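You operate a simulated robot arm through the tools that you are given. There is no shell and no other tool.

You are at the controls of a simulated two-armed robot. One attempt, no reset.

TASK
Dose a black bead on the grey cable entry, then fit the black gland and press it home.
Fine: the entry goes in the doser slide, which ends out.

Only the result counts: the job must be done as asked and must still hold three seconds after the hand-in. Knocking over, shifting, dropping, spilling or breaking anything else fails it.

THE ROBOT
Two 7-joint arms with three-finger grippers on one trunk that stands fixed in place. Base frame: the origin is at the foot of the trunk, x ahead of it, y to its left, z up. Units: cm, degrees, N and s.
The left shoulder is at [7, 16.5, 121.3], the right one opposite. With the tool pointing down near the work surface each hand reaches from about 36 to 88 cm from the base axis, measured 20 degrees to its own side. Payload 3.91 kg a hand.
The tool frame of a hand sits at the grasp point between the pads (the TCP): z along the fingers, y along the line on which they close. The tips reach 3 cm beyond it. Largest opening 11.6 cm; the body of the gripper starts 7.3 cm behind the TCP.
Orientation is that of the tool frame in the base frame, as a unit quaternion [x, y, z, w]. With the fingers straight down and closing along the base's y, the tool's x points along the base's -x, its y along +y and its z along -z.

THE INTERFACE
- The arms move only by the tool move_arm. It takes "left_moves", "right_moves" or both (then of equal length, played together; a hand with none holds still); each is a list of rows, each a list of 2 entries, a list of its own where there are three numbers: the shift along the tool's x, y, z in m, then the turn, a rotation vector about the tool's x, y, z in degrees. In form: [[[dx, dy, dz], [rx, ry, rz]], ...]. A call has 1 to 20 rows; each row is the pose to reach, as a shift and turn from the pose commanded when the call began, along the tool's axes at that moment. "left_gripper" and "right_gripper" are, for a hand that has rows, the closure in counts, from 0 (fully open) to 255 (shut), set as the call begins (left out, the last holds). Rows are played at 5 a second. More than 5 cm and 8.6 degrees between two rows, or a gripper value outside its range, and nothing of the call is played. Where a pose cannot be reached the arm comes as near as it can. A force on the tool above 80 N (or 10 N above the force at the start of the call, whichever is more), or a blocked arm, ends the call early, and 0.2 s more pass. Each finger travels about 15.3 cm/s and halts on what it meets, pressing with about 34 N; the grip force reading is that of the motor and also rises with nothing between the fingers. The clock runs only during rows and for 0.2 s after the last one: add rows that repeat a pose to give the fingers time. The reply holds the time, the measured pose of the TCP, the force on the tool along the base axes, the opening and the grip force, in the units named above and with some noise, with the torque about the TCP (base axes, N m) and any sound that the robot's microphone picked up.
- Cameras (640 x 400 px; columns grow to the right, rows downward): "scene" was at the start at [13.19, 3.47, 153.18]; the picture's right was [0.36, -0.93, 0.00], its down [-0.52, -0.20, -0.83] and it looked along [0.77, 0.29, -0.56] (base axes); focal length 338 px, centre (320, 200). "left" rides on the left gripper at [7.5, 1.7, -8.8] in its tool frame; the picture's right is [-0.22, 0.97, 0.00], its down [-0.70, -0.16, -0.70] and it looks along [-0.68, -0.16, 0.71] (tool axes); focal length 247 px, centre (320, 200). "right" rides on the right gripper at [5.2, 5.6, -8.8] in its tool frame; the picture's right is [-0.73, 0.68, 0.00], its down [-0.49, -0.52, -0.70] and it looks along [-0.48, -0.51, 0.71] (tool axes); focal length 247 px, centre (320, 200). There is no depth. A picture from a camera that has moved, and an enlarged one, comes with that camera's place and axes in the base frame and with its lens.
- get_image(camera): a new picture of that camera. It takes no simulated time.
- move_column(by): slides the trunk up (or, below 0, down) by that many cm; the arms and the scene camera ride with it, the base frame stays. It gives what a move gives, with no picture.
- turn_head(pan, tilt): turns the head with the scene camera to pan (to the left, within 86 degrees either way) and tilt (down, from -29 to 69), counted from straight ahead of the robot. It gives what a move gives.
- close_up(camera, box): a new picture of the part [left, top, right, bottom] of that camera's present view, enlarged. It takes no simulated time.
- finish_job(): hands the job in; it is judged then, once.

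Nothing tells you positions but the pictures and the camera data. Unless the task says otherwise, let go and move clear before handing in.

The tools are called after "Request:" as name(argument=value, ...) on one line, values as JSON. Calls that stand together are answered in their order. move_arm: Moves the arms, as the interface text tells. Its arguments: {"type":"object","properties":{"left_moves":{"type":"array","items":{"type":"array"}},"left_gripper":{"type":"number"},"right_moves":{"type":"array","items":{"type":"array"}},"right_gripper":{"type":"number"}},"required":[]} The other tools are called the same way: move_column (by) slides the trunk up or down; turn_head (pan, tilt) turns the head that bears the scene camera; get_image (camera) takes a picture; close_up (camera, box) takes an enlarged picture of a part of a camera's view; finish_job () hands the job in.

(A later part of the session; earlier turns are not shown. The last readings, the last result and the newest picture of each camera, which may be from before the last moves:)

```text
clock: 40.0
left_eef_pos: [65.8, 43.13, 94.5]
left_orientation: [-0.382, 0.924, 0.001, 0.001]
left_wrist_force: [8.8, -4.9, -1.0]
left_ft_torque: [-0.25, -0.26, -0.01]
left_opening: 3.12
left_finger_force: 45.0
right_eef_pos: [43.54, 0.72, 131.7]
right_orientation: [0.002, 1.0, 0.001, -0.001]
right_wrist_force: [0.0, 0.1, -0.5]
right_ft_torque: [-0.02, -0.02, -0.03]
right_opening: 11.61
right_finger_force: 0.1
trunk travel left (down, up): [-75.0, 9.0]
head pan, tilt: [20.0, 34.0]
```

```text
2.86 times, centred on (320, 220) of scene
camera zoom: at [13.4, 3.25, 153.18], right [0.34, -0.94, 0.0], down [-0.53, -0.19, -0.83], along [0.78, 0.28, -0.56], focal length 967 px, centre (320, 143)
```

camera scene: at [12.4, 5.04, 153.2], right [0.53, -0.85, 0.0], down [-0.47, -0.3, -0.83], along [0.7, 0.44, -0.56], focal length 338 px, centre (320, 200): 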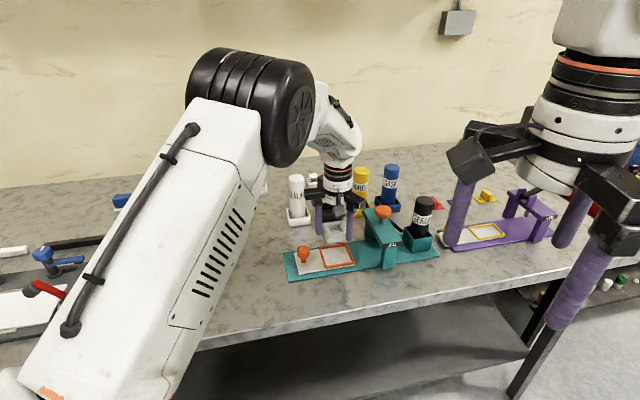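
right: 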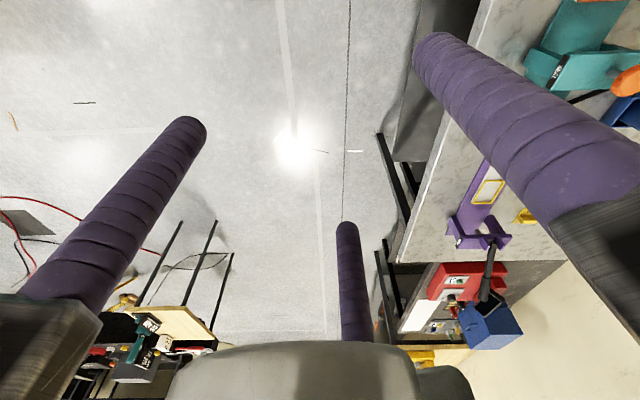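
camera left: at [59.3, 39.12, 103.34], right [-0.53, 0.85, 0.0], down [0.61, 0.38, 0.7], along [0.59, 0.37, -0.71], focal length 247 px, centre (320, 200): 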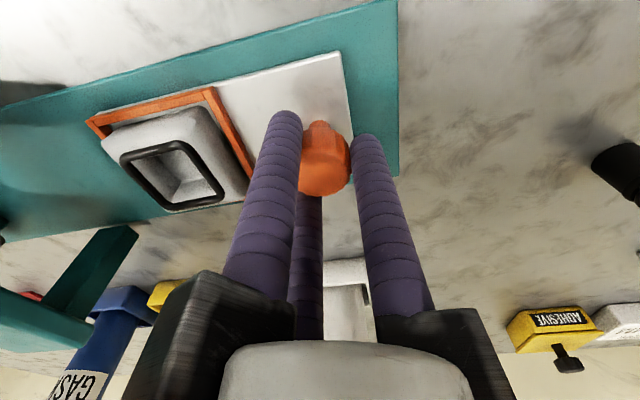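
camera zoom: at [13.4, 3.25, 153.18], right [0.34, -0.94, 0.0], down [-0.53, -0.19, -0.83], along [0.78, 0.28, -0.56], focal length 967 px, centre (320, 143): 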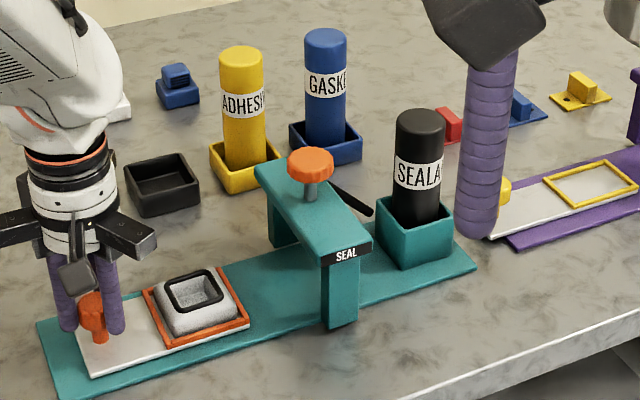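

The outer stop is reached and the slide is fully out again. I'll release and rise.

Request:
move_arm(left_moves=[[[0, -0.001, 0], [0, 0, 0]], [[0, -0.001, 0], [0, 0, 0]]])

Request:
move_arm(left_moves=[[[0, 0, 0], [0, 0, 0]], [[0, 0, 0], [0, 0, 0]], [[0, 0, -0.04], [0, 0, 0]], [[0, 0, -0.08], [0, 0, 0]], [[0, 0, -0.11], [0, 0, 0]], [[0, 0, -0.11], [0, 0, 0]]], left_gripper=105)

Request:
get_image(camera="left")

Request:
turn_head(pan=32, tilt=34)

Request:
get_image(camera="scene")

```text
clock: 40.5
left_eef_pos: [65.68, 43.05, 94.37]
left_orientation: [-0.382, 0.924, 0.0, 0.0]
left_wrist_force: [6.7, -7.4, 0.5]
left_ft_torque: [-0.76, -0.27, -0.21]
left_opening: 3.15
left_finger_force: 45.0
right_eef_pos: [43.47, 0.76, 131.72]
right_orientation: [0.0, 1.0, 0.001, -0.001]
right_wrist_force: [-1.0, 0.3, 0.3]
right_ft_torque: [0.04, 0.0, 0.0]
right_opening: 11.6
right_finger_force: 0.0
trunk travel left (down, up): [-75.0, 9.0]
head pan, tilt: [20.0, 34.0]
```

```text
clock: 42.0
left_eef_pos: [65.7, 43.32, 105.57]
left_orientation: [-0.383, 0.924, 0.0, 0.0]
left_wrist_force: [-0.2, -0.2, 0.9]
left_ft_torque: [0.01, 0.0, -0.01]
left_opening: 6.85
left_finger_force: 0.0
right_eef_pos: [43.3, 0.84, 131.69]
right_orientation: [0.0, 1.0, 0.0, -0.001]
right_wrist_force: [-0.2, -0.9, -0.4]
right_ft_torque: [-0.02, 0.0, -0.03]
right_opening: 11.61
right_finger_force: 0.1
trunk travel left (down, up): [-75.0, 9.0]
head pan, tilt: [20.0, 34.0]
```

```text
taken
camera left: at [59.26, 39.33, 114.38], right [-0.53, 0.85, 0.0], down [0.61, 0.38, 0.7], along [0.59, 0.37, -0.71], focal length 247 px, centre (320, 200)
```

left: 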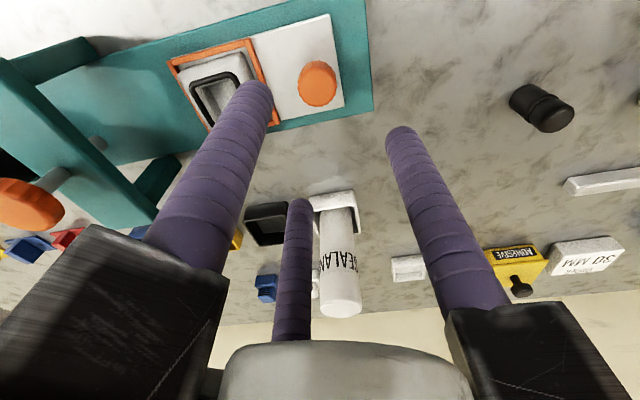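

```text
clock: 42.7
left_eef_pos: [65.65, 43.35, 105.46]
left_orientation: [-0.383, 0.924, 0.0, 0.0]
left_wrist_force: [-0.3, 0.2, 0.1]
left_ft_torque: [0.02, -0.05, 0.01]
left_opening: 6.81
left_finger_force: 0.1
right_eef_pos: [43.34, 0.85, 131.78]
right_orientation: [0.0, 1.0, 0.0, 0.0]
right_wrist_force: [0.4, 0.7, 0.4]
right_ft_torque: [0.01, -0.03, -0.01]
right_opening: 11.6
right_finger_force: 0.0
trunk travel left (down, up): [-75.0, 9.0]
head pan, tilt: [32.0, 34.0]
```

```text
taken
camera scene: at [12.44, 5.01, 153.19], right [0.53, -0.85, 0.0], down [-0.47, -0.3, -0.83], along [0.7, 0.44, -0.56], focal length 338 px, centre (320, 200)
```

scene: 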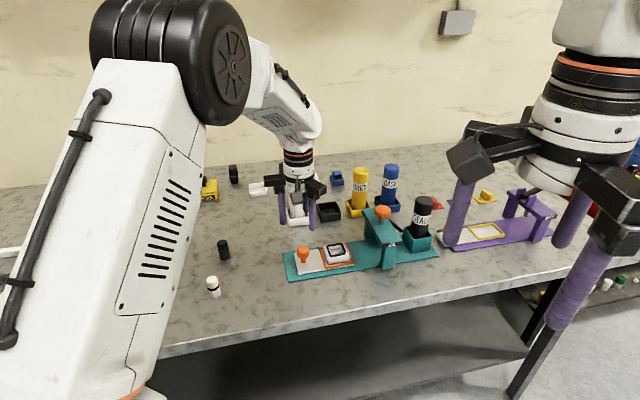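

Request:
close_up(camera="scene", box=[190, 150, 290, 210])

Request:
close_up(camera="scene", box=[190, 230, 250, 305])

Request:
close_up(camera="left", box=[480, 60, 600, 150])

Request:
close_up(camera="left", box=[170, 20, 350, 140])

```text
6.40 times, centred on (240, 180) of scene
camera zoom: at [12.44, 5.01, 153.19], right [0.53, -0.85, 0.0], down [-0.47, -0.3, -0.83], along [0.7, 0.44, -0.56], focal length 2165 px, centre (832, 328)
```

zoom: 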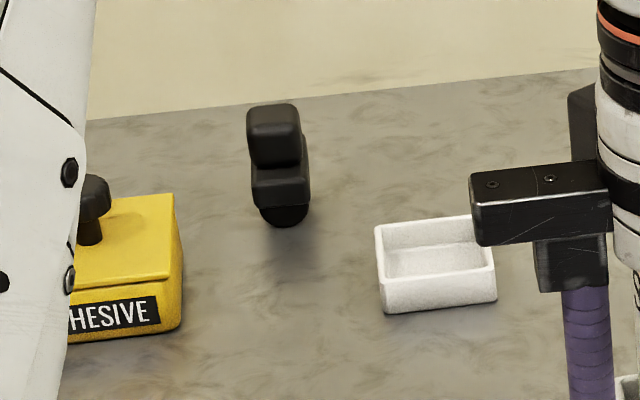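

```text
5.33 times, centred on (220, 268) of scene
camera zoom: at [12.44, 5.01, 153.19], right [0.53, -0.85, 0.0], down [-0.47, -0.3, -0.83], along [0.7, 0.44, -0.56], focal length 1804 px, centre (853, -160)
```

zoom: 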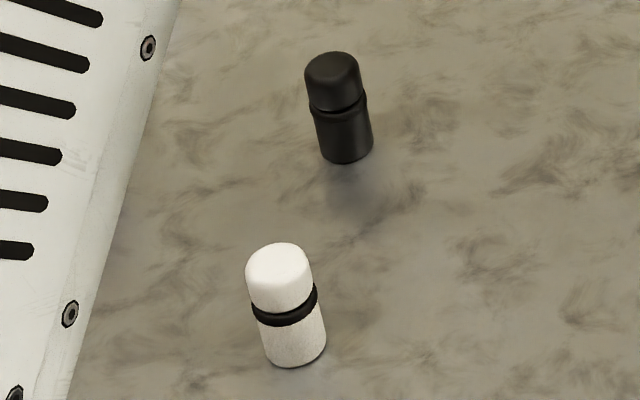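

```text
4.44 times, centred on (540, 105) of left
camera zoom: at [59.27, 39.31, 114.35], right [-0.53, 0.85, 0.0], down [0.61, 0.38, 0.7], along [0.59, 0.37, -0.71], focal length 1098 px, centre (-658, 622)
```

zoom: 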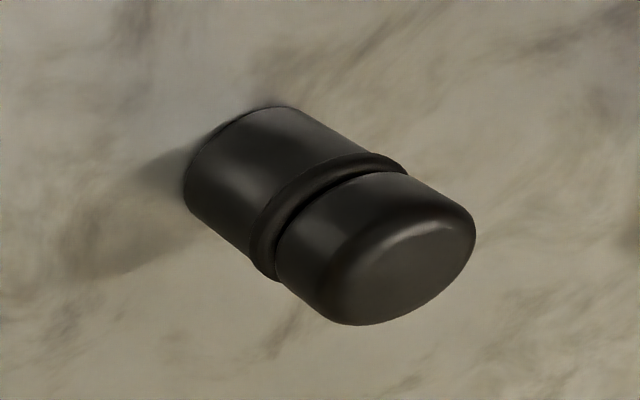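

```text
3.33 times, centred on (260, 80) of left
camera zoom: at [59.27, 39.31, 114.35], right [-0.53, 0.85, 0.0], down [0.61, 0.38, 0.7], along [0.59, 0.37, -0.71], focal length 823 px, centre (520, 600)
```

zoom: 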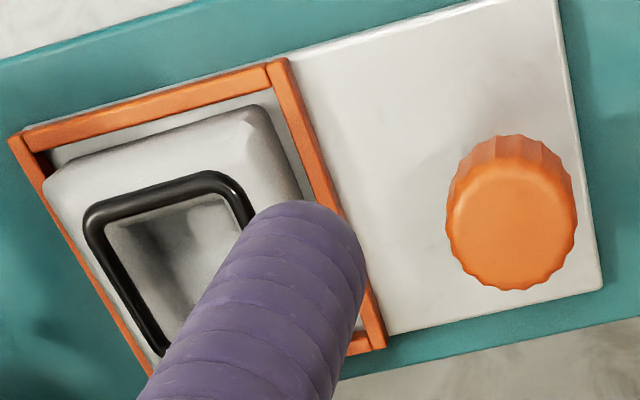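

The reachable black cylinder with a collar is the gland; its white twin with a black ring is a decoy. It stands near p≈-4.6, q≈84.7, about 5 cm tall and 2.9 cm across. I'll move over it.

Request:
move_arm(left_moves=[[[-0.015, 0.04, 0], [0, 0, 0]], [[-0.03, 0.08, 0], [0, 0, 0]], [[-0.045, 0.12, 0.005], [0, 0, 0]], [[-0.06, 0.16, 0.015], [0, 0, 0]], [[-0.076, 0.204, 0.025], [0, 0, 0]], [[-0.076, 0.204, 0.025], [0, 0, 0]]])

Request:
get_image(camera="left")

Request:
get_image(camera="scene")

```text
clock: 44.1
left_eef_pos: [56.66, 62.93, 102.97]
left_orientation: [-0.382, 0.924, 0.0, 0.0]
left_wrist_force: [-0.4, 0.5, 0.4]
left_ft_torque: [0.03, -0.01, -0.02]
left_opening: 6.82
left_finger_force: 0.1
right_eef_pos: [43.38, 0.73, 131.73]
right_orientation: [0.0, 1.0, 0.001, 0.0]
right_wrist_force: [0.5, -1.5, -0.3]
right_ft_torque: [0.02, 0.0, 0.01]
right_opening: 11.58
right_finger_force: 0.1
trunk travel left (down, up): [-75.0, 9.0]
head pan, tilt: [32.0, 34.0]
```

```text
taken
camera left: at [50.28, 58.97, 111.84], right [-0.53, 0.85, 0.0], down [0.61, 0.38, 0.7], along [0.59, 0.37, -0.71], focal length 247 px, centre (320, 200)
```

left: 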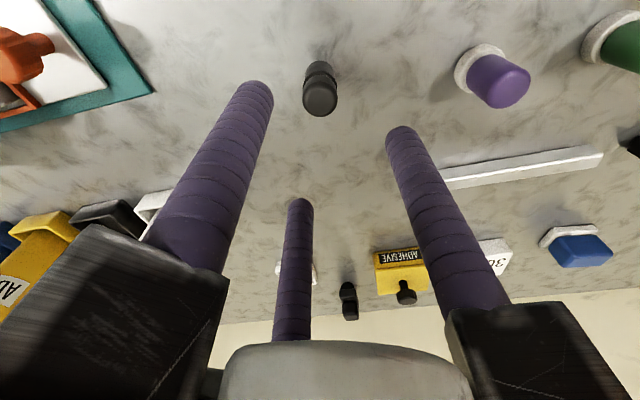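

```text
taken
camera scene: at [12.46, 4.87, 153.2], right [0.53, -0.85, 0.0], down [-0.47, -0.3, -0.83], along [0.7, 0.44, -0.56], focal length 338 px, centre (320, 200)
```

scene: 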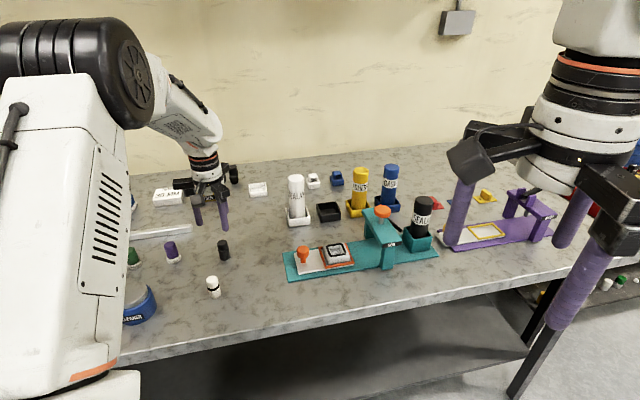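

The gland is directly below the TCP. I'll descend around it and check before closing.

Request:
move_arm(left_moves=[[[0, 0, 0.04], [0, 0, 0]], [[0, 0, 0.07], [0, 0, 0]], [[0, 0, 0.086], [0, 0, 0]], [[0, 0, 0.086], [0, 0, 0]]])

Request:
get_image(camera="left")

Request:
close_up(camera="scene", box=[170, 200, 270, 280])

```text
clock: 45.1
left_eef_pos: [56.66, 63.06, 94.31]
left_orientation: [-0.383, 0.924, 0.0, 0.0]
left_wrist_force: [-1.1, 0.0, 0.1]
left_ft_torque: [0.03, -0.01, -0.02]
left_opening: 6.81
left_finger_force: 0.1
right_eef_pos: [43.46, 0.95, 131.75]
right_orientation: [0.0, 1.0, -0.001, 0.001]
right_wrist_force: [-0.1, 0.3, -0.7]
right_ft_torque: [-0.01, 0.03, 0.04]
right_opening: 11.6
right_finger_force: 0.1
trunk travel left (down, up): [-75.0, 9.0]
head pan, tilt: [32.0, 34.0]
```

```text
taken
camera left: at [50.21, 59.03, 103.23], right [-0.53, 0.85, 0.0], down [0.61, 0.38, 0.7], along [0.59, 0.37, -0.71], focal length 247 px, centre (320, 200)
```

left: 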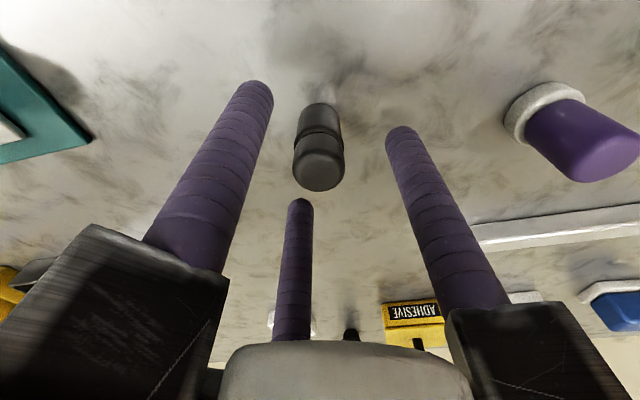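

```text
5.00 times, centred on (220, 240) of scene
camera zoom: at [12.45, 5.04, 153.19], right [0.53, -0.85, 0.0], down [-0.47, -0.3, -0.83], along [0.7, 0.44, -0.56], focal length 1692 px, centre (820, 0)
```

zoom: 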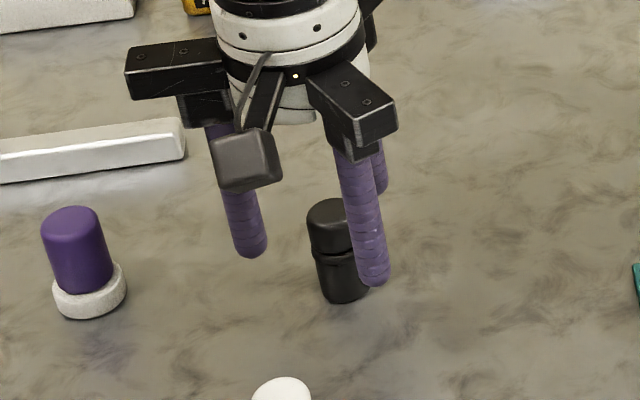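

The jaws surround the cap with tips just above the collar. I'll close.

Request:
move_arm(left_moves=[[[0, 0, 0], [0, 0, 0]], [[0, 0, 0], [0, 0, 0]], [[0, 0, 0], [0, 0, 0]]], left_gripper=255)

Request:
move_arm(left_moves=[[[0, 0, -0.01], [0, 0, 0]], [[0, 0, -0.04], [0, 0, 0]], [[0, 0, -0.08], [0, 0, 0]], [[0, 0, -0.1], [0, 0, 0]], [[0, 0, -0.1], [0, 0, 0]]])

Request:
get_image(camera="left")

Request:
close_up(camera="scene", box=[170, 160, 270, 260])

```text
clock: 45.9
left_eef_pos: [56.64, 62.95, 94.34]
left_orientation: [-0.382, 0.924, 0.001, 0.0]
left_wrist_force: [-0.1, 0.8, -1.0]
left_ft_torque: [0.04, -0.01, 0.01]
left_opening: 2.53
left_finger_force: 33.6
right_eef_pos: [43.45, 0.89, 131.84]
right_orientation: [0.0, 1.0, 0.0, 0.001]
right_wrist_force: [0.9, -0.8, -0.9]
right_ft_torque: [0.0, 0.02, -0.03]
right_opening: 11.63
right_finger_force: 0.1
trunk travel left (down, up): [-75.0, 9.0]
head pan, tilt: [32.0, 34.0]
```

```text
clock: 47.1
left_eef_pos: [56.77, 63.23, 104.3]
left_orientation: [-0.383, 0.924, 0.0, 0.0]
left_wrist_force: [-0.5, -0.5, 0.0]
left_ft_torque: [-0.01, 0.0, 0.03]
left_opening: 0.9
left_finger_force: 34.0
right_eef_pos: [43.37, 0.89, 131.79]
right_orientation: [0.0, 1.0, 0.0, -0.001]
right_wrist_force: [-0.6, -0.3, -0.7]
right_ft_torque: [0.01, -0.03, 0.03]
right_opening: 11.63
right_finger_force: 0.0
trunk travel left (down, up): [-75.0, 9.0]
head pan, tilt: [32.0, 34.0]
```

```text
taken
camera left: at [50.33, 59.08, 113.24], right [-0.53, 0.85, 0.0], down [0.61, 0.38, 0.7], along [0.59, 0.37, -0.71], focal length 247 px, centre (320, 200)
```

left: 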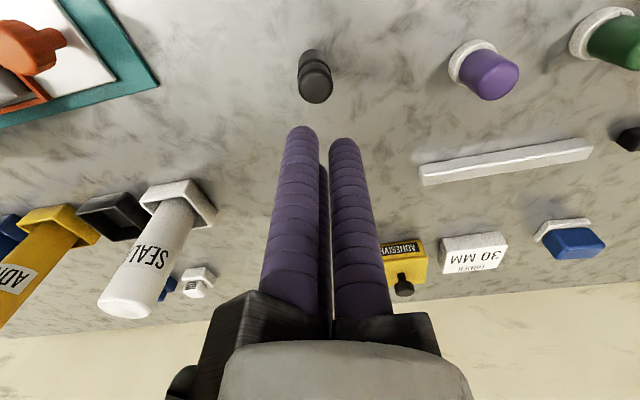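

```text
4.00 times, centred on (220, 210) of scene
camera zoom: at [12.46, 5.05, 153.19], right [0.53, -0.85, 0.0], down [-0.47, -0.3, -0.83], along [0.7, 0.44, -0.56], focal length 1353 px, centre (720, 160)
```

zoom: 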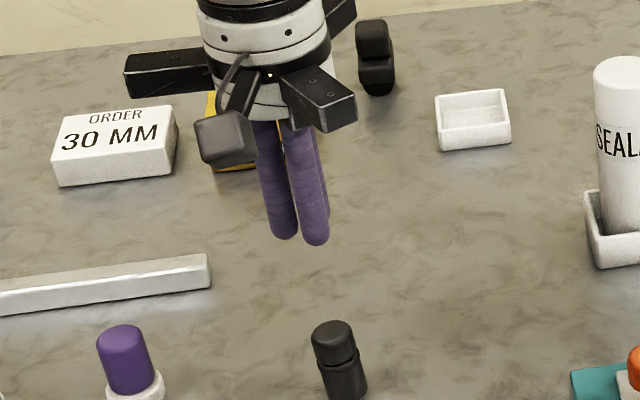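

The grip slipped off the cap, but the gland is still standing. I'll look closely before re-gripping lower.

Request:
close_up(camera="left", box=[270, 30, 370, 120])

Request:
close_up(camera="scene", box=[200, 230, 250, 270])

Request:
get_image(camera="right")

```text
4.44 times, centred on (320, 75) of left
camera zoom: at [50.33, 59.08, 113.24], right [-0.53, 0.85, 0.0], down [0.61, 0.38, 0.7], along [0.59, 0.37, -0.71], focal length 1098 px, centre (320, 756)
```

zoom: 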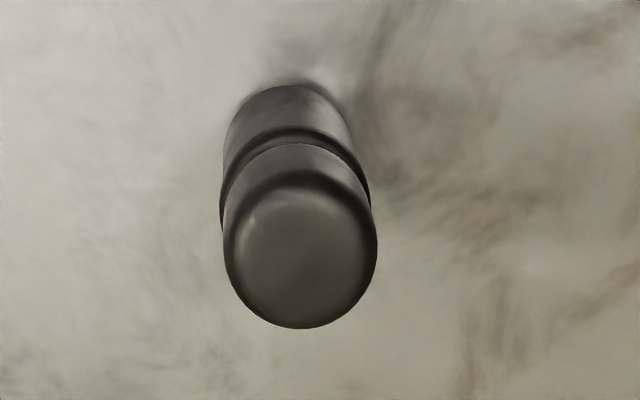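

```text
10.00 times, centred on (225, 250) of scene
camera zoom: at [12.46, 5.05, 153.19], right [0.53, -0.85, 0.0], down [-0.47, -0.3, -0.83], along [0.7, 0.44, -0.56], focal length 3383 px, centre (1270, -300)
```

zoom: 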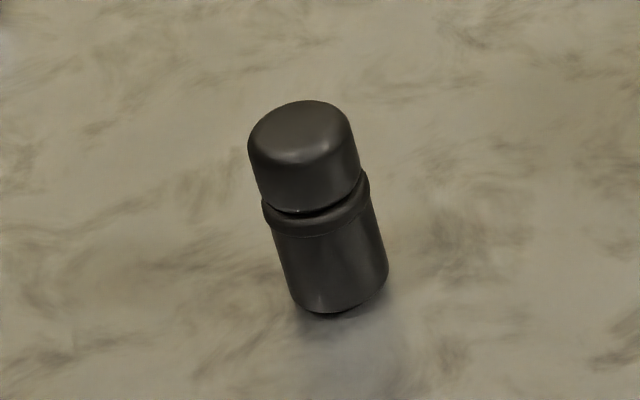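

```text
taken
camera right: at [38.22, 6.51, 140.54], right [0.73, 0.68, 0.0], down [0.49, -0.52, 0.7], along [0.48, -0.51, -0.71], focal length 247 px, centre (320, 200)
```

right: 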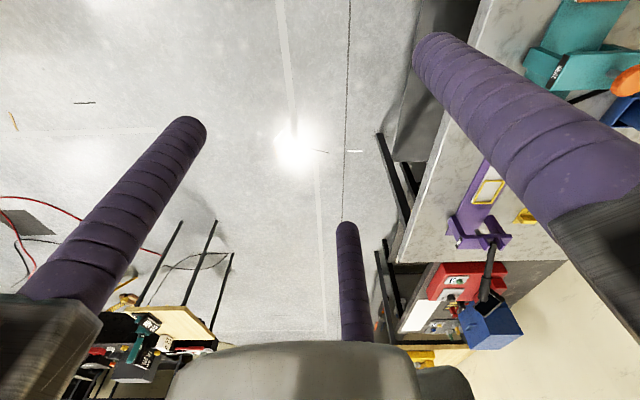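

The gland measures about 2.6 cm across with its top near 93.6, so the earlier hold was marginal near the cap's edge. I'll reopen, go lower with tips just below the collar, and check.

Request:
move_arm(left_moves=[[[0, 0, 0], [0, 0, 0]], [[0, 0, 0], [0, 0, 0]], [[0.003, 0, 0.04], [0, 0, 0]], [[0.003, 0, 0.08], [0, 0, 0]], [[0.003, -0.001, 0.108], [0, 0, 0]], [[0.003, -0.001, 0.108], [0, 0, 0]]], left_gripper=105)

Request:
close_up(camera="left", box=[220, 60, 440, 220])

Request:
close_up(camera="scene", box=[185, 215, 255, 270])

```text
clock: 48.5
left_eef_pos: [56.65, 62.68, 93.6]
left_orientation: [-0.383, 0.924, 0.001, 0.001]
left_wrist_force: [0.2, -0.5, 0.6]
left_ft_torque: [-0.01, 0.0, -0.01]
left_opening: 6.85
left_finger_force: 0.0
right_eef_pos: [43.37, 0.81, 131.69]
right_orientation: [0.0, 1.0, 0.0, 0.0]
right_wrist_force: [-0.3, -0.6, 0.1]
right_ft_torque: [-0.02, 0.0, -0.02]
right_opening: 11.61
right_finger_force: 0.1
trunk travel left (down, up): [-75.0, 9.0]
head pan, tilt: [32.0, 34.0]
```

```text
2.50 times, centred on (330, 140) of left
camera zoom: at [50.18, 58.56, 102.53], right [-0.53, 0.85, 0.0], down [0.6, 0.38, 0.7], along [0.59, 0.37, -0.71], focal length 617 px, centre (295, 350)
```

zoom: 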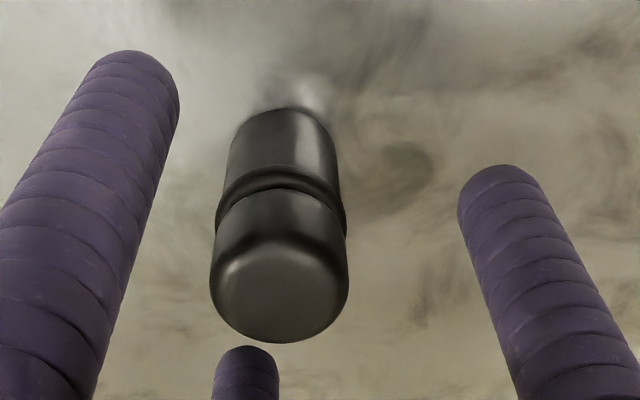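

```text
7.27 times, centred on (220, 242) of scene
camera zoom: at [12.4, 4.98, 153.2], right [0.53, -0.85, 0.0], down [-0.47, -0.3, -0.83], along [0.7, 0.44, -0.56], focal length 2460 px, centre (1047, -109)
```

zoom: 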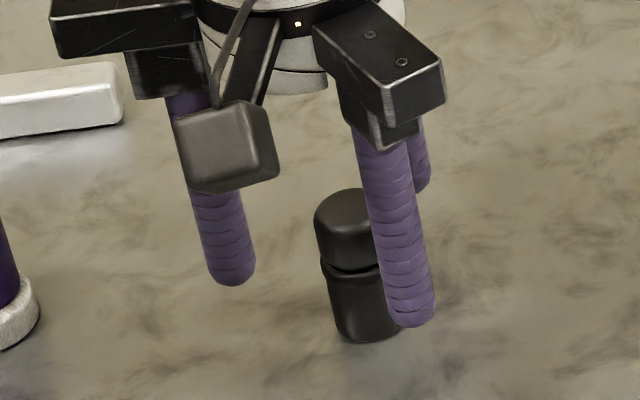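

The gland sits about 4 mm nearer the bench front than the jaw centre. I'll recentre and close, then check.

Request:
move_arm(left_moves=[[[0.002, -0.001, 0], [0, 0, 0]], [[0.004, -0.002, 0], [0, 0, 0]], [[0.004, -0.002, 0], [0, 0, 0]]])

Request:
move_arm(left_moves=[[[0, 0, 0], [0, 0, 0]], [[0, 0, 0], [0, 0, 0]], [[0, 0, 0], [0, 0, 0]]], left_gripper=255)

Request:
close_up(camera="left", box=[220, 60, 440, 220])

Request:
close_up(camera="scene", box=[185, 215, 255, 270])

```text
clock: 49.3
left_eef_pos: [56.58, 62.23, 93.52]
left_orientation: [-0.382, 0.924, -0.001, -0.001]
left_wrist_force: [-0.3, 0.0, 0.0]
left_ft_torque: [0.01, 0.0, 0.0]
left_opening: 6.81
left_finger_force: 0.2
right_eef_pos: [43.43, 0.95, 131.82]
right_orientation: [0.0, 1.0, 0.001, 0.0]
right_wrist_force: [-0.7, -0.7, -0.2]
right_ft_torque: [0.04, 0.01, 0.04]
right_opening: 11.59
right_finger_force: 0.0
trunk travel left (down, up): [-75.0, 9.0]
head pan, tilt: [32.0, 34.0]
```

```text
clock: 50.1
left_eef_pos: [56.41, 62.33, 93.67]
left_orientation: [-0.383, 0.924, 0.0, 0.0]
left_wrist_force: [0.2, 0.5, 0.0]
left_ft_torque: [0.0, 0.01, -0.02]
left_opening: 2.47
left_finger_force: 34.1
right_eef_pos: [43.32, 0.92, 131.86]
right_orientation: [0.0, 1.0, 0.001, 0.0]
right_wrist_force: [-0.5, 0.1, 0.4]
right_ft_torque: [-0.03, -0.01, 0.03]
right_opening: 11.61
right_finger_force: 0.0
trunk travel left (down, up): [-75.0, 9.0]
head pan, tilt: [32.0, 34.0]
```

```text
2.50 times, centred on (330, 140) of left
camera zoom: at [50.0, 58.25, 102.52], right [-0.53, 0.85, 0.0], down [0.61, 0.38, 0.7], along [0.59, 0.37, -0.71], focal length 617 px, centre (295, 350)
```

zoom: 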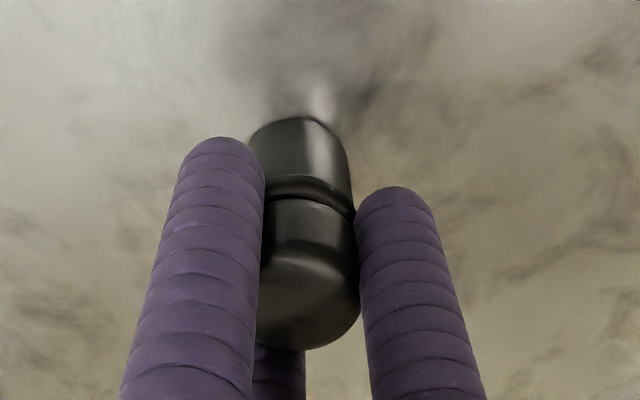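

```text
7.27 times, centred on (220, 242) of scene
camera zoom: at [12.43, 5.02, 153.19], right [0.53, -0.85, 0.0], down [-0.47, -0.3, -0.83], along [0.7, 0.44, -0.56], focal length 2460 px, centre (1047, -109)
```

zoom: 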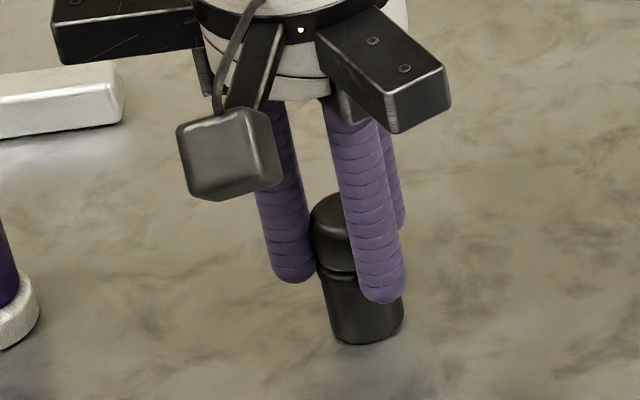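

The fingers now hold the cap down past the collar. I'll lift a little, slowly, and check.

Request:
move_arm(left_moves=[[[0, 0, -0.003], [0, 0, 0]], [[0, 0, -0.006], [0, 0, 0]], [[0, 0, -0.01], [0, 0, 0]], [[0, 0, -0.015], [0, 0, 0]]])

Request:
close_up(camera="left", box=[220, 60, 440, 220])

Request:
close_up(camera="scene", box=[185, 215, 255, 270])

```text
clock: 51.1
left_eef_pos: [56.46, 62.32, 95.2]
left_orientation: [-0.382, 0.924, 0.0, 0.0]
left_wrist_force: [0.4, -0.5, 0.0]
left_ft_torque: [-0.03, 0.02, 0.02]
left_opening: 2.49
left_finger_force: 34.2
right_eef_pos: [43.35, 0.92, 131.77]
right_orientation: [0.0, 1.0, 0.0, 0.0]
right_wrist_force: [-0.4, -0.1, 0.0]
right_ft_torque: [0.0, 0.0, 0.0]
right_opening: 11.63
right_finger_force: 0.0
trunk travel left (down, up): [-75.0, 9.0]
head pan, tilt: [32.0, 34.0]
```

```text
2.50 times, centred on (330, 140) of left
camera zoom: at [49.93, 58.31, 104.07], right [-0.53, 0.85, 0.0], down [0.61, 0.38, 0.7], along [0.59, 0.37, -0.71], focal length 617 px, centre (295, 350)
```

zoom: 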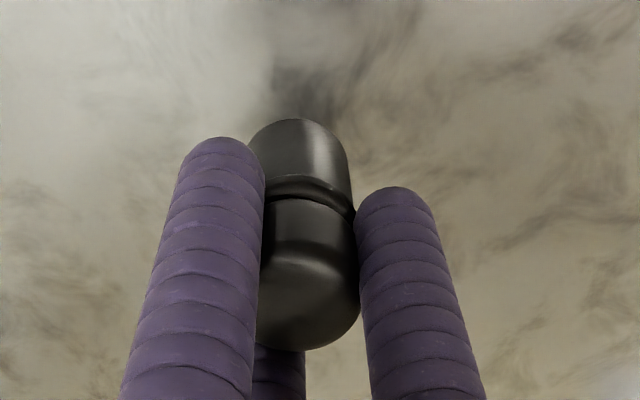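

```text
7.27 times, centred on (220, 242) of scene
camera zoom: at [12.41, 5.0, 153.19], right [0.53, -0.85, 0.0], down [-0.47, -0.3, -0.83], along [0.7, 0.44, -0.56], focal length 2460 px, centre (1047, -109)
```

zoom: 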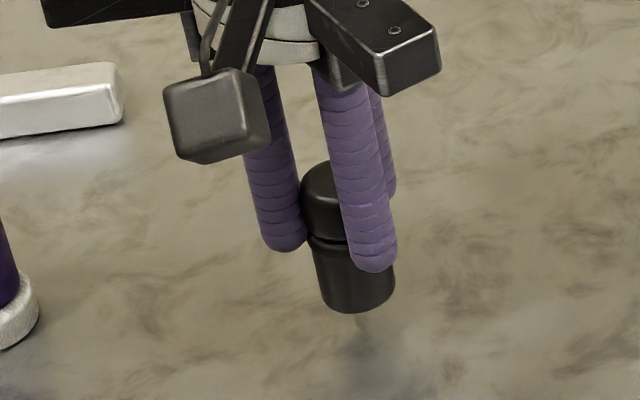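

The gland is held firmly and hangs vertical. I'll raise it and carry it over the entry.

Request:
move_arm(left_moves=[[[0, 0, -0.04], [0, 0, 0]], [[0, 0, -0.075], [0, 0, 0]], [[0.004, -0.02, -0.098], [0, 0, 0]], [[0.013, -0.06, -0.098], [0, 0, 0]], [[0.022, -0.1, -0.098], [0, 0, 0]], [[0.032, -0.14, -0.098], [0, 0, 0]], [[0.042, -0.18, -0.098], [0, 0, 0]], [[0.052, -0.22, -0.098], [0, 0, 0]], [[0.063, -0.26, -0.098], [0, 0, 0]], [[0.07, -0.291, -0.098], [0, 0, 0]], [[0.07, -0.291, -0.098], [0, 0, 0]]])

Request:
get_image(camera="left")

Request:
close_up(camera="left", box=[220, 20, 440, 220])

Request:
close_up(camera="scene", box=[270, 160, 410, 290])

```text
clock: 53.5
left_eef_pos: [71.72, 36.86, 105.18]
left_orientation: [-0.382, 0.924, 0.0, 0.0]
left_wrist_force: [-0.6, 0.1, -0.3]
left_ft_torque: [0.02, -0.01, 0.03]
left_opening: 2.5
left_finger_force: 34.0
right_eef_pos: [43.3, 0.99, 131.58]
right_orientation: [-0.001, 1.0, 0.0, 0.0]
right_wrist_force: [-0.2, 0.2, 0.6]
right_ft_torque: [0.01, -0.01, -0.02]
right_opening: 11.58
right_finger_force: 0.1
trunk travel left (down, up): [-75.0, 9.0]
head pan, tilt: [32.0, 34.0]
```

```text
taken
camera left: at [65.36, 32.89, 113.97], right [-0.53, 0.85, 0.0], down [0.6, 0.38, 0.7], along [0.59, 0.37, -0.71], focal length 247 px, centre (320, 200)
```

left: 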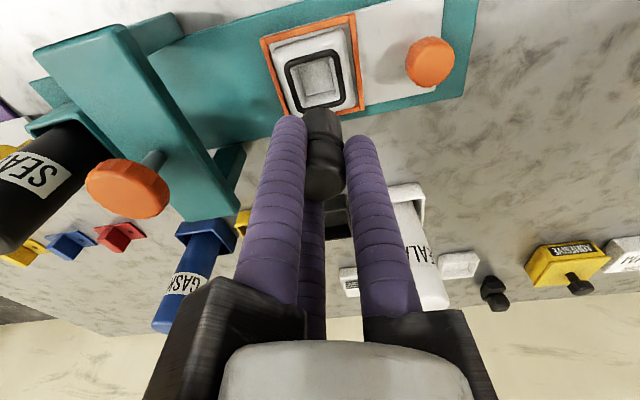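

```text
2.00 times, centred on (330, 120) of left
camera zoom: at [65.36, 32.89, 113.97], right [-0.53, 0.85, 0.0], down [0.6, 0.38, 0.7], along [0.59, 0.37, -0.71], focal length 494 px, centre (300, 360)
```

zoom: 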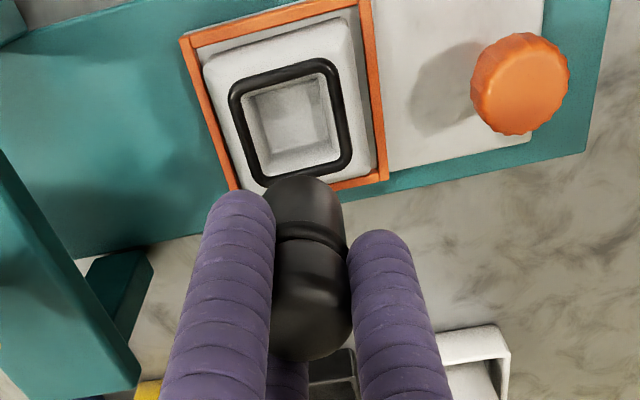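

```text
3.08 times, centred on (340, 225) of scene
camera zoom: at [12.39, 5.09, 153.2], right [0.53, -0.85, 0.0], down [-0.47, -0.3, -0.83], along [0.7, 0.44, -0.56], focal length 1041 px, centre (258, 123)
```

zoom: 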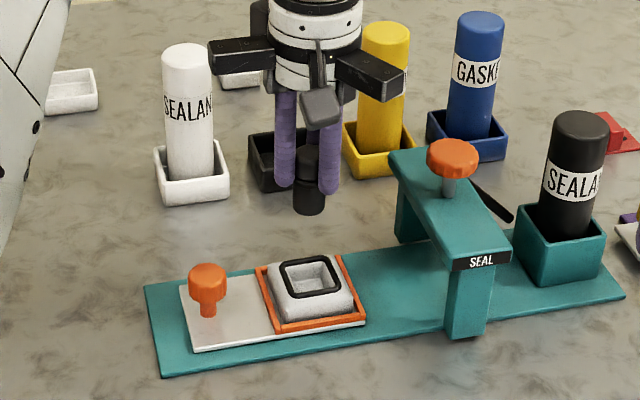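

Entry and bead are clearly visible, with the hole centre near p≈25.1, q≈77.05. I'll shift a few mm and lower to just above the bead for a precise visual check.

Request:
move_arm(left_moves=[[[-0.0027, -0.005, 0.02], [0, 0, 0]], [[-0.0027, -0.005, 0.045], [0, 0, 0]], [[-0.0027, -0.005, 0.064], [0, 0, 0]], [[-0.0027, -0.005, 0.064], [0, 0, 0]]])

Request:
close_up(camera="left", box=[220, 20, 440, 220])

Request:
close_up(camera="scene", box=[290, 200, 380, 280])

```text
clock: 54.5
left_eef_pos: [72.44, 36.83, 98.52]
left_orientation: [-0.383, 0.924, 0.0, 0.0]
left_wrist_force: [0.0, -0.3, -1.3]
left_ft_torque: [0.01, -0.01, 0.02]
left_opening: 2.5
left_finger_force: 32.9
right_eef_pos: [43.44, 0.83, 131.82]
right_orientation: [0.0, 1.0, 0.0, 0.0]
right_wrist_force: [0.5, -0.4, 0.9]
right_ft_torque: [-0.02, 0.03, -0.03]
right_opening: 11.61
right_finger_force: 0.1
trunk travel left (down, up): [-75.0, 9.0]
head pan, tilt: [32.0, 34.0]
```

```text
2.00 times, centred on (330, 120) of left
camera zoom: at [66.0, 32.71, 107.49], right [-0.53, 0.85, 0.0], down [0.61, 0.38, 0.7], along [0.59, 0.37, -0.71], focal length 494 px, centre (300, 360)
```

zoom: 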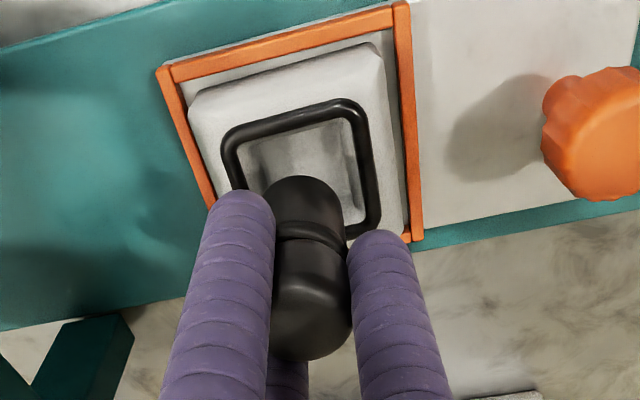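

```text
5.00 times, centred on (335, 240) of scene
camera zoom: at [12.44, 5.0, 153.19], right [0.53, -0.85, 0.0], down [-0.47, -0.3, -0.83], along [0.7, 0.44, -0.56], focal length 1692 px, centre (245, 0)
```

zoom: 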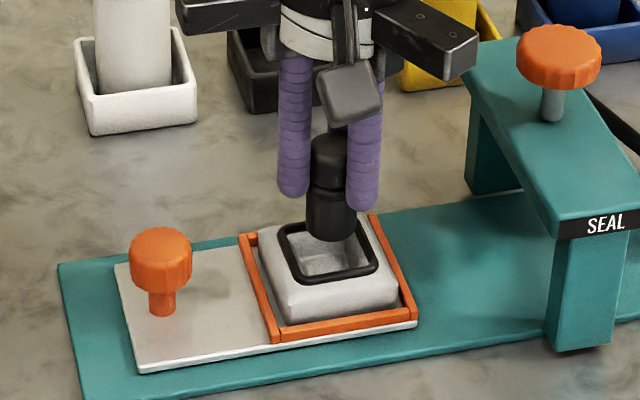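

The gland is within a couple mm of the hole. I'll nudge it slightly right and lower 8 mm, then recheck.

Request:
move_arm(left_moves=[[[0, -0.0015, 0.004], [0, 0, 0]], [[0, -0.0015, 0.009], [0, 0, 0]], [[0, -0.0015, 0.009], [0, 0, 0]]])

Request:
close_up(camera="left", box=[250, 50, 390, 170])

Request:
close_up(camera="scene", box=[310, 210, 370, 270])

```text
clock: 55.3
left_eef_pos: [72.72, 36.57, 97.55]
left_orientation: [-0.383, 0.924, -0.001, 0.0]
left_wrist_force: [0.0, 1.0, -0.8]
left_ft_torque: [0.02, 0.03, 0.02]
left_opening: 2.5
left_finger_force: 34.3
right_eef_pos: [43.35, 0.77, 131.72]
right_orientation: [0.0, 1.0, 0.0, 0.0]
right_wrist_force: [0.0, 0.3, -0.6]
right_ft_torque: [0.01, 0.01, -0.01]
right_opening: 11.59
right_finger_force: 0.0
trunk travel left (down, up): [-75.0, 9.0]
head pan, tilt: [32.0, 34.0]
```

```text
3.33 times, centred on (320, 110) of left
camera zoom: at [66.15, 32.55, 106.54], right [-0.53, 0.85, 0.0], down [0.61, 0.38, 0.7], along [0.59, 0.37, -0.71], focal length 823 px, centre (320, 500)
```

zoom: 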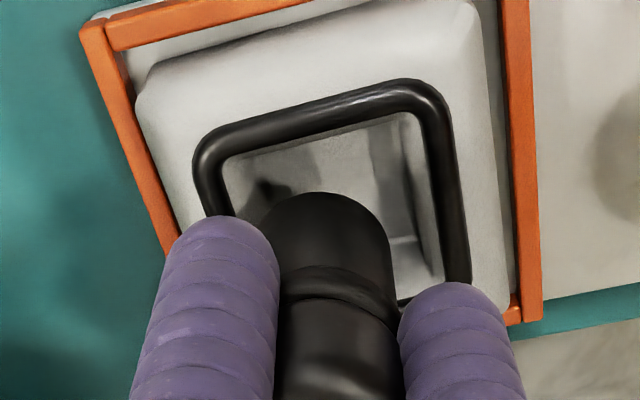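

```text
6.67 times, centred on (340, 240) of scene
camera zoom: at [12.42, 5.01, 153.2], right [0.53, -0.85, 0.0], down [-0.47, -0.3, -0.83], along [0.7, 0.44, -0.56], focal length 2255 px, centre (187, -67)
```

zoom: 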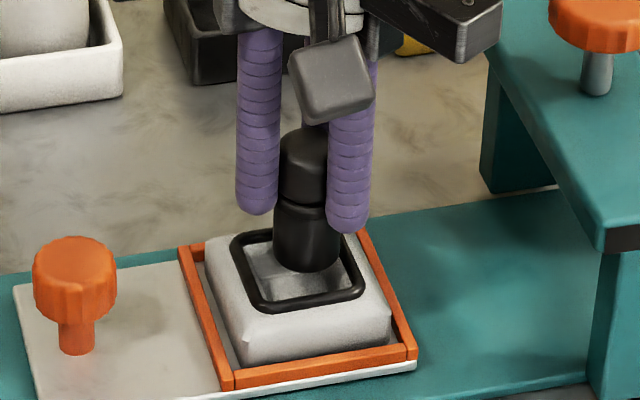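

Both cameras now show the gland about 2.5 mm too far right. I'll correct and lower into the hole in small steps, watching force.

Request:
move_arm(left_moves=[[[0, 0.0025, 0.0], [0, 0, 0]], [[0, 0.0025, 0.003], [0, 0, 0]], [[0, 0.0025, 0.006], [0, 0, 0]], [[0, 0.0025, 0.006], [0, 0, 0]]])

Request:
close_up(camera="left", box=[250, 50, 390, 170])

Request:
close_up(camera="scene", box=[310, 210, 370, 270])

```text
clock: 56.3
left_eef_pos: [72.44, 36.84, 97.18]
left_orientation: [-0.382, 0.924, 0.001, 0.001]
left_wrist_force: [1.1, 0.2, 4.4]
left_ft_torque: [0.07, -0.06, 0.0]
left_opening: 2.48
left_finger_force: 33.8
right_eef_pos: [43.39, 0.8, 131.91]
right_orientation: [0.0, 1.0, 0.0, 0.0]
right_wrist_force: [-0.6, 0.2, -0.3]
right_ft_torque: [0.0, 0.0, 0.0]
right_opening: 11.6
right_finger_force: 0.0
trunk travel left (down, up): [-75.0, 9.0]
head pan, tilt: [32.0, 34.0]
```

```text
3.33 times, centred on (320, 110) of left
camera zoom: at [65.95, 32.71, 105.99], right [-0.53, 0.85, 0.0], down [0.6, 0.38, 0.7], along [0.59, 0.37, -0.71], focal length 823 px, centre (320, 500)
```

zoom: 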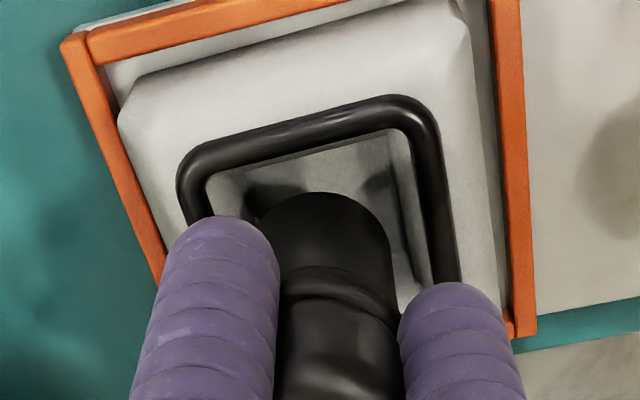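

```text
6.67 times, centred on (340, 240) of scene
camera zoom: at [12.38, 4.99, 153.21], right [0.53, -0.85, 0.0], down [-0.47, -0.3, -0.83], along [0.7, 0.44, -0.56], focal length 2255 px, centre (187, -67)
```

zoom: 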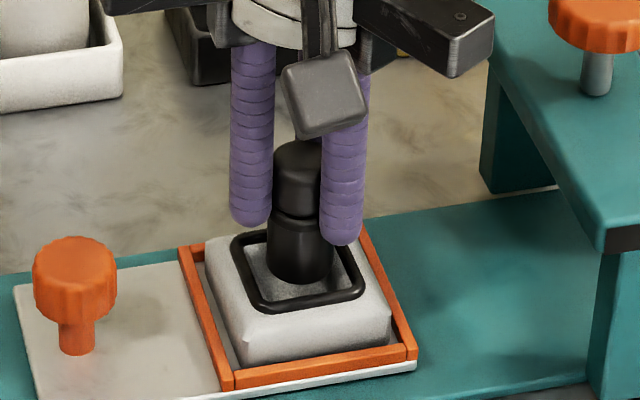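

Light contact of 4 N at the back rim; the gap in front is larger. I'll lift slightly, shift about 3 mm toward the front, and try again.

Request:
move_arm(left_moves=[[[0, 0, -0.003], [0, 0, 0]], [[0.0035, 0, -0.003], [0, 0, 0]], [[0.0035, 0, 0.0], [0, 0, 0]], [[0.0035, 0, 0.003], [0, 0, 0]], [[0.0035, 0, 0.003], [0, 0, 0]]])

Request:
close_up(camera="left", box=[250, 50, 390, 170])

Request:
close_up(camera="scene", box=[310, 210, 370, 270])

```text
clock: 57.5
left_eef_pos: [72.25, 36.38, 97.1]
left_orientation: [-0.383, 0.924, -0.001, 0.003]
left_wrist_force: [1.2, 2.0, 15.8]
left_ft_torque: [-0.06, -0.23, 0.01]
left_opening: 2.48
left_finger_force: 33.6
right_eef_pos: [43.34, 0.88, 131.9]
right_orientation: [0.0, 1.0, 0.0, 0.001]
right_wrist_force: [-0.5, 0.4, -1.2]
right_ft_torque: [0.0, 0.03, 0.01]
right_opening: 11.61
right_finger_force: 0.2
trunk travel left (down, up): [-75.0, 9.0]
head pan, tilt: [32.0, 34.0]
```

```text
3.33 times, centred on (320, 110) of left
camera zoom: at [65.71, 32.36, 105.93], right [-0.53, 0.85, 0.0], down [0.6, 0.38, 0.7], along [0.6, 0.37, -0.71], focal length 823 px, centre (320, 500)
```

zoom: 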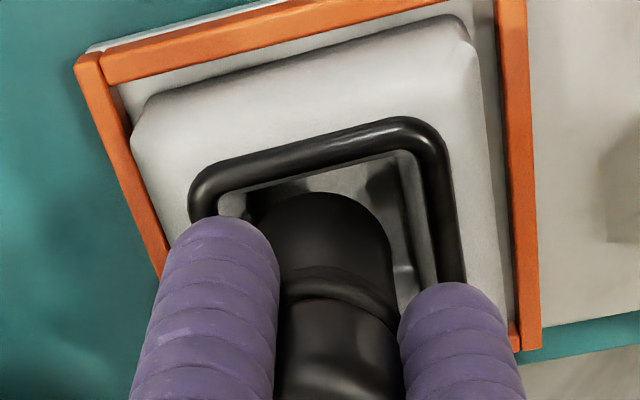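

```text
6.67 times, centred on (340, 240) of scene
camera zoom: at [12.21, 4.92, 153.24], right [0.53, -0.85, 0.0], down [-0.47, -0.3, -0.83], along [0.7, 0.44, -0.56], focal length 2255 px, centre (187, -67)
```

zoom: 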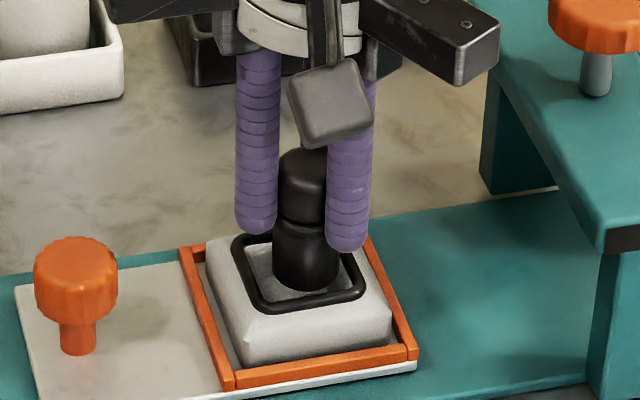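

Contact torque says the gland's right side is on the rim. I'll lift a touch, shift 3 mm left, and probe again.

Request:
move_arm(left_moves=[[[0, 0, -0.005], [0, 0, 0]], [[0, 0.003, -0.005], [0, 0, 0]], [[0, 0.003, -0.002], [0, 0, 0]], [[0, 0.003, 0.0], [0, 0, 0]], [[0, 0.003, 0.001], [0, 0, 0]]])

Request:
close_up(camera="left", box=[250, 50, 390, 170])

Request:
close_up(camera="scene", box=[310, 210, 370, 270])

```text
clock: 58.7
left_eef_pos: [71.93, 36.67, 96.74]
left_orientation: [-0.383, 0.924, 0.001, 0.0]
left_wrist_force: [0.1, 0.3, -0.5]
left_ft_torque: [-0.01, 0.02, 0.02]
left_opening: 2.46
left_finger_force: 33.7
right_eef_pos: [43.49, 0.8, 131.73]
right_orientation: [0.0, 1.0, 0.0, 0.0]
right_wrist_force: [0.2, 0.0, 1.3]
right_ft_torque: [0.05, 0.01, -0.01]
right_opening: 11.59
right_finger_force: 0.0
trunk travel left (down, up): [-75.0, 9.0]
head pan, tilt: [32.0, 34.0]
```

```text
3.33 times, centred on (320, 110) of left
camera zoom: at [65.58, 32.65, 105.53], right [-0.53, 0.85, 0.0], down [0.61, 0.38, 0.7], along [0.59, 0.37, -0.71], focal length 823 px, centre (320, 500)
```

zoom: 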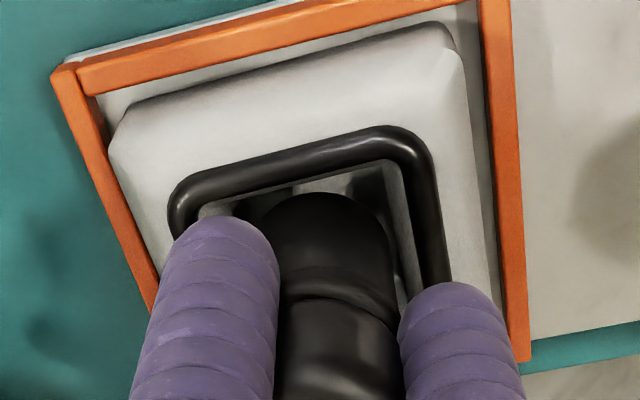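

```text
6.67 times, centred on (340, 240) of scene
camera zoom: at [12.42, 5.02, 153.19], right [0.53, -0.85, 0.0], down [-0.47, -0.3, -0.83], along [0.7, 0.44, -0.56], focal length 2255 px, centre (187, -67)
```

zoom: 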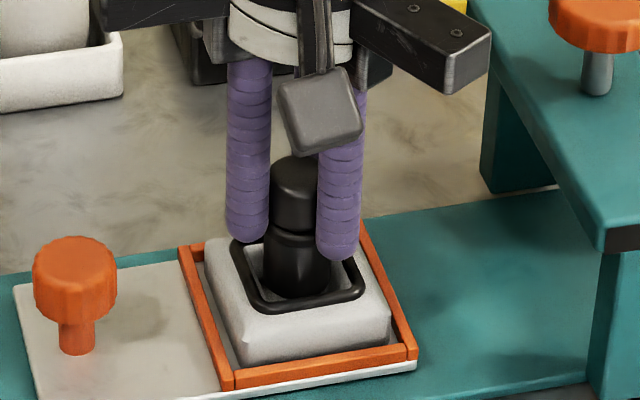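

No force now and it's lower than before, so the gland has entered the hole. I'll keep lowering slowly.

Request:
move_arm(left_moves=[[[0, 0, 0.003], [0, 0, 0]], [[0, 0, 0.006], [0, 0, 0]], [[0, 0, 0.009], [0, 0, 0]], [[0, 0, 0.009], [0, 0, 0]]])

Request:
close_up(camera="left", box=[250, 50, 390, 170])

Request:
close_up(camera="scene", box=[310, 210, 370, 270])

```text
clock: 59.7
left_eef_pos: [72.07, 36.63, 95.75]
left_orientation: [-0.383, 0.924, -0.001, 0.0]
left_wrist_force: [0.1, 0.0, -0.4]
left_ft_torque: [0.0, 0.0, 0.0]
left_opening: 2.46
left_finger_force: 34.1
right_eef_pos: [43.46, 0.86, 131.8]
right_orientation: [0.0, 1.0, 0.001, 0.0]
right_wrist_force: [-1.2, -0.1, 0.4]
right_ft_torque: [-0.02, 0.02, 0.0]
right_opening: 11.61
right_finger_force: 0.0
trunk travel left (down, up): [-75.0, 9.0]
head pan, tilt: [32.0, 34.0]
```

```text
3.33 times, centred on (320, 110) of left
camera zoom: at [65.57, 32.65, 104.64], right [-0.53, 0.85, 0.0], down [0.61, 0.38, 0.7], along [0.59, 0.37, -0.71], focal length 823 px, centre (320, 500)
```

zoom: 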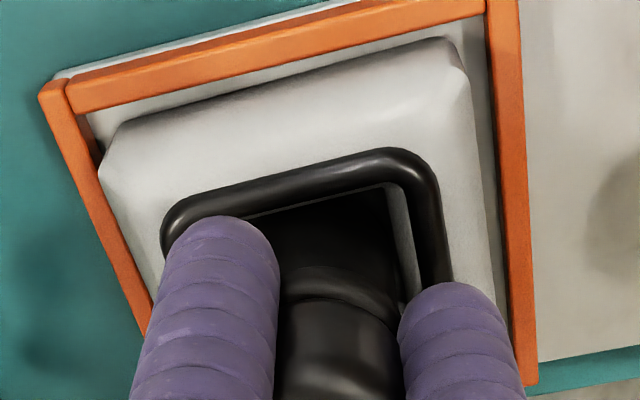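

```text
6.67 times, centred on (340, 240) of scene
camera zoom: at [12.44, 5.02, 153.19], right [0.53, -0.85, 0.0], down [-0.47, -0.3, -0.83], along [0.7, 0.44, -0.56], focal length 2255 px, centre (187, -67)
```

zoom: 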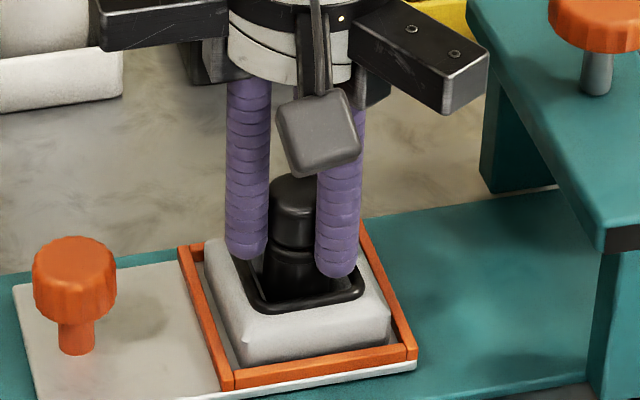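

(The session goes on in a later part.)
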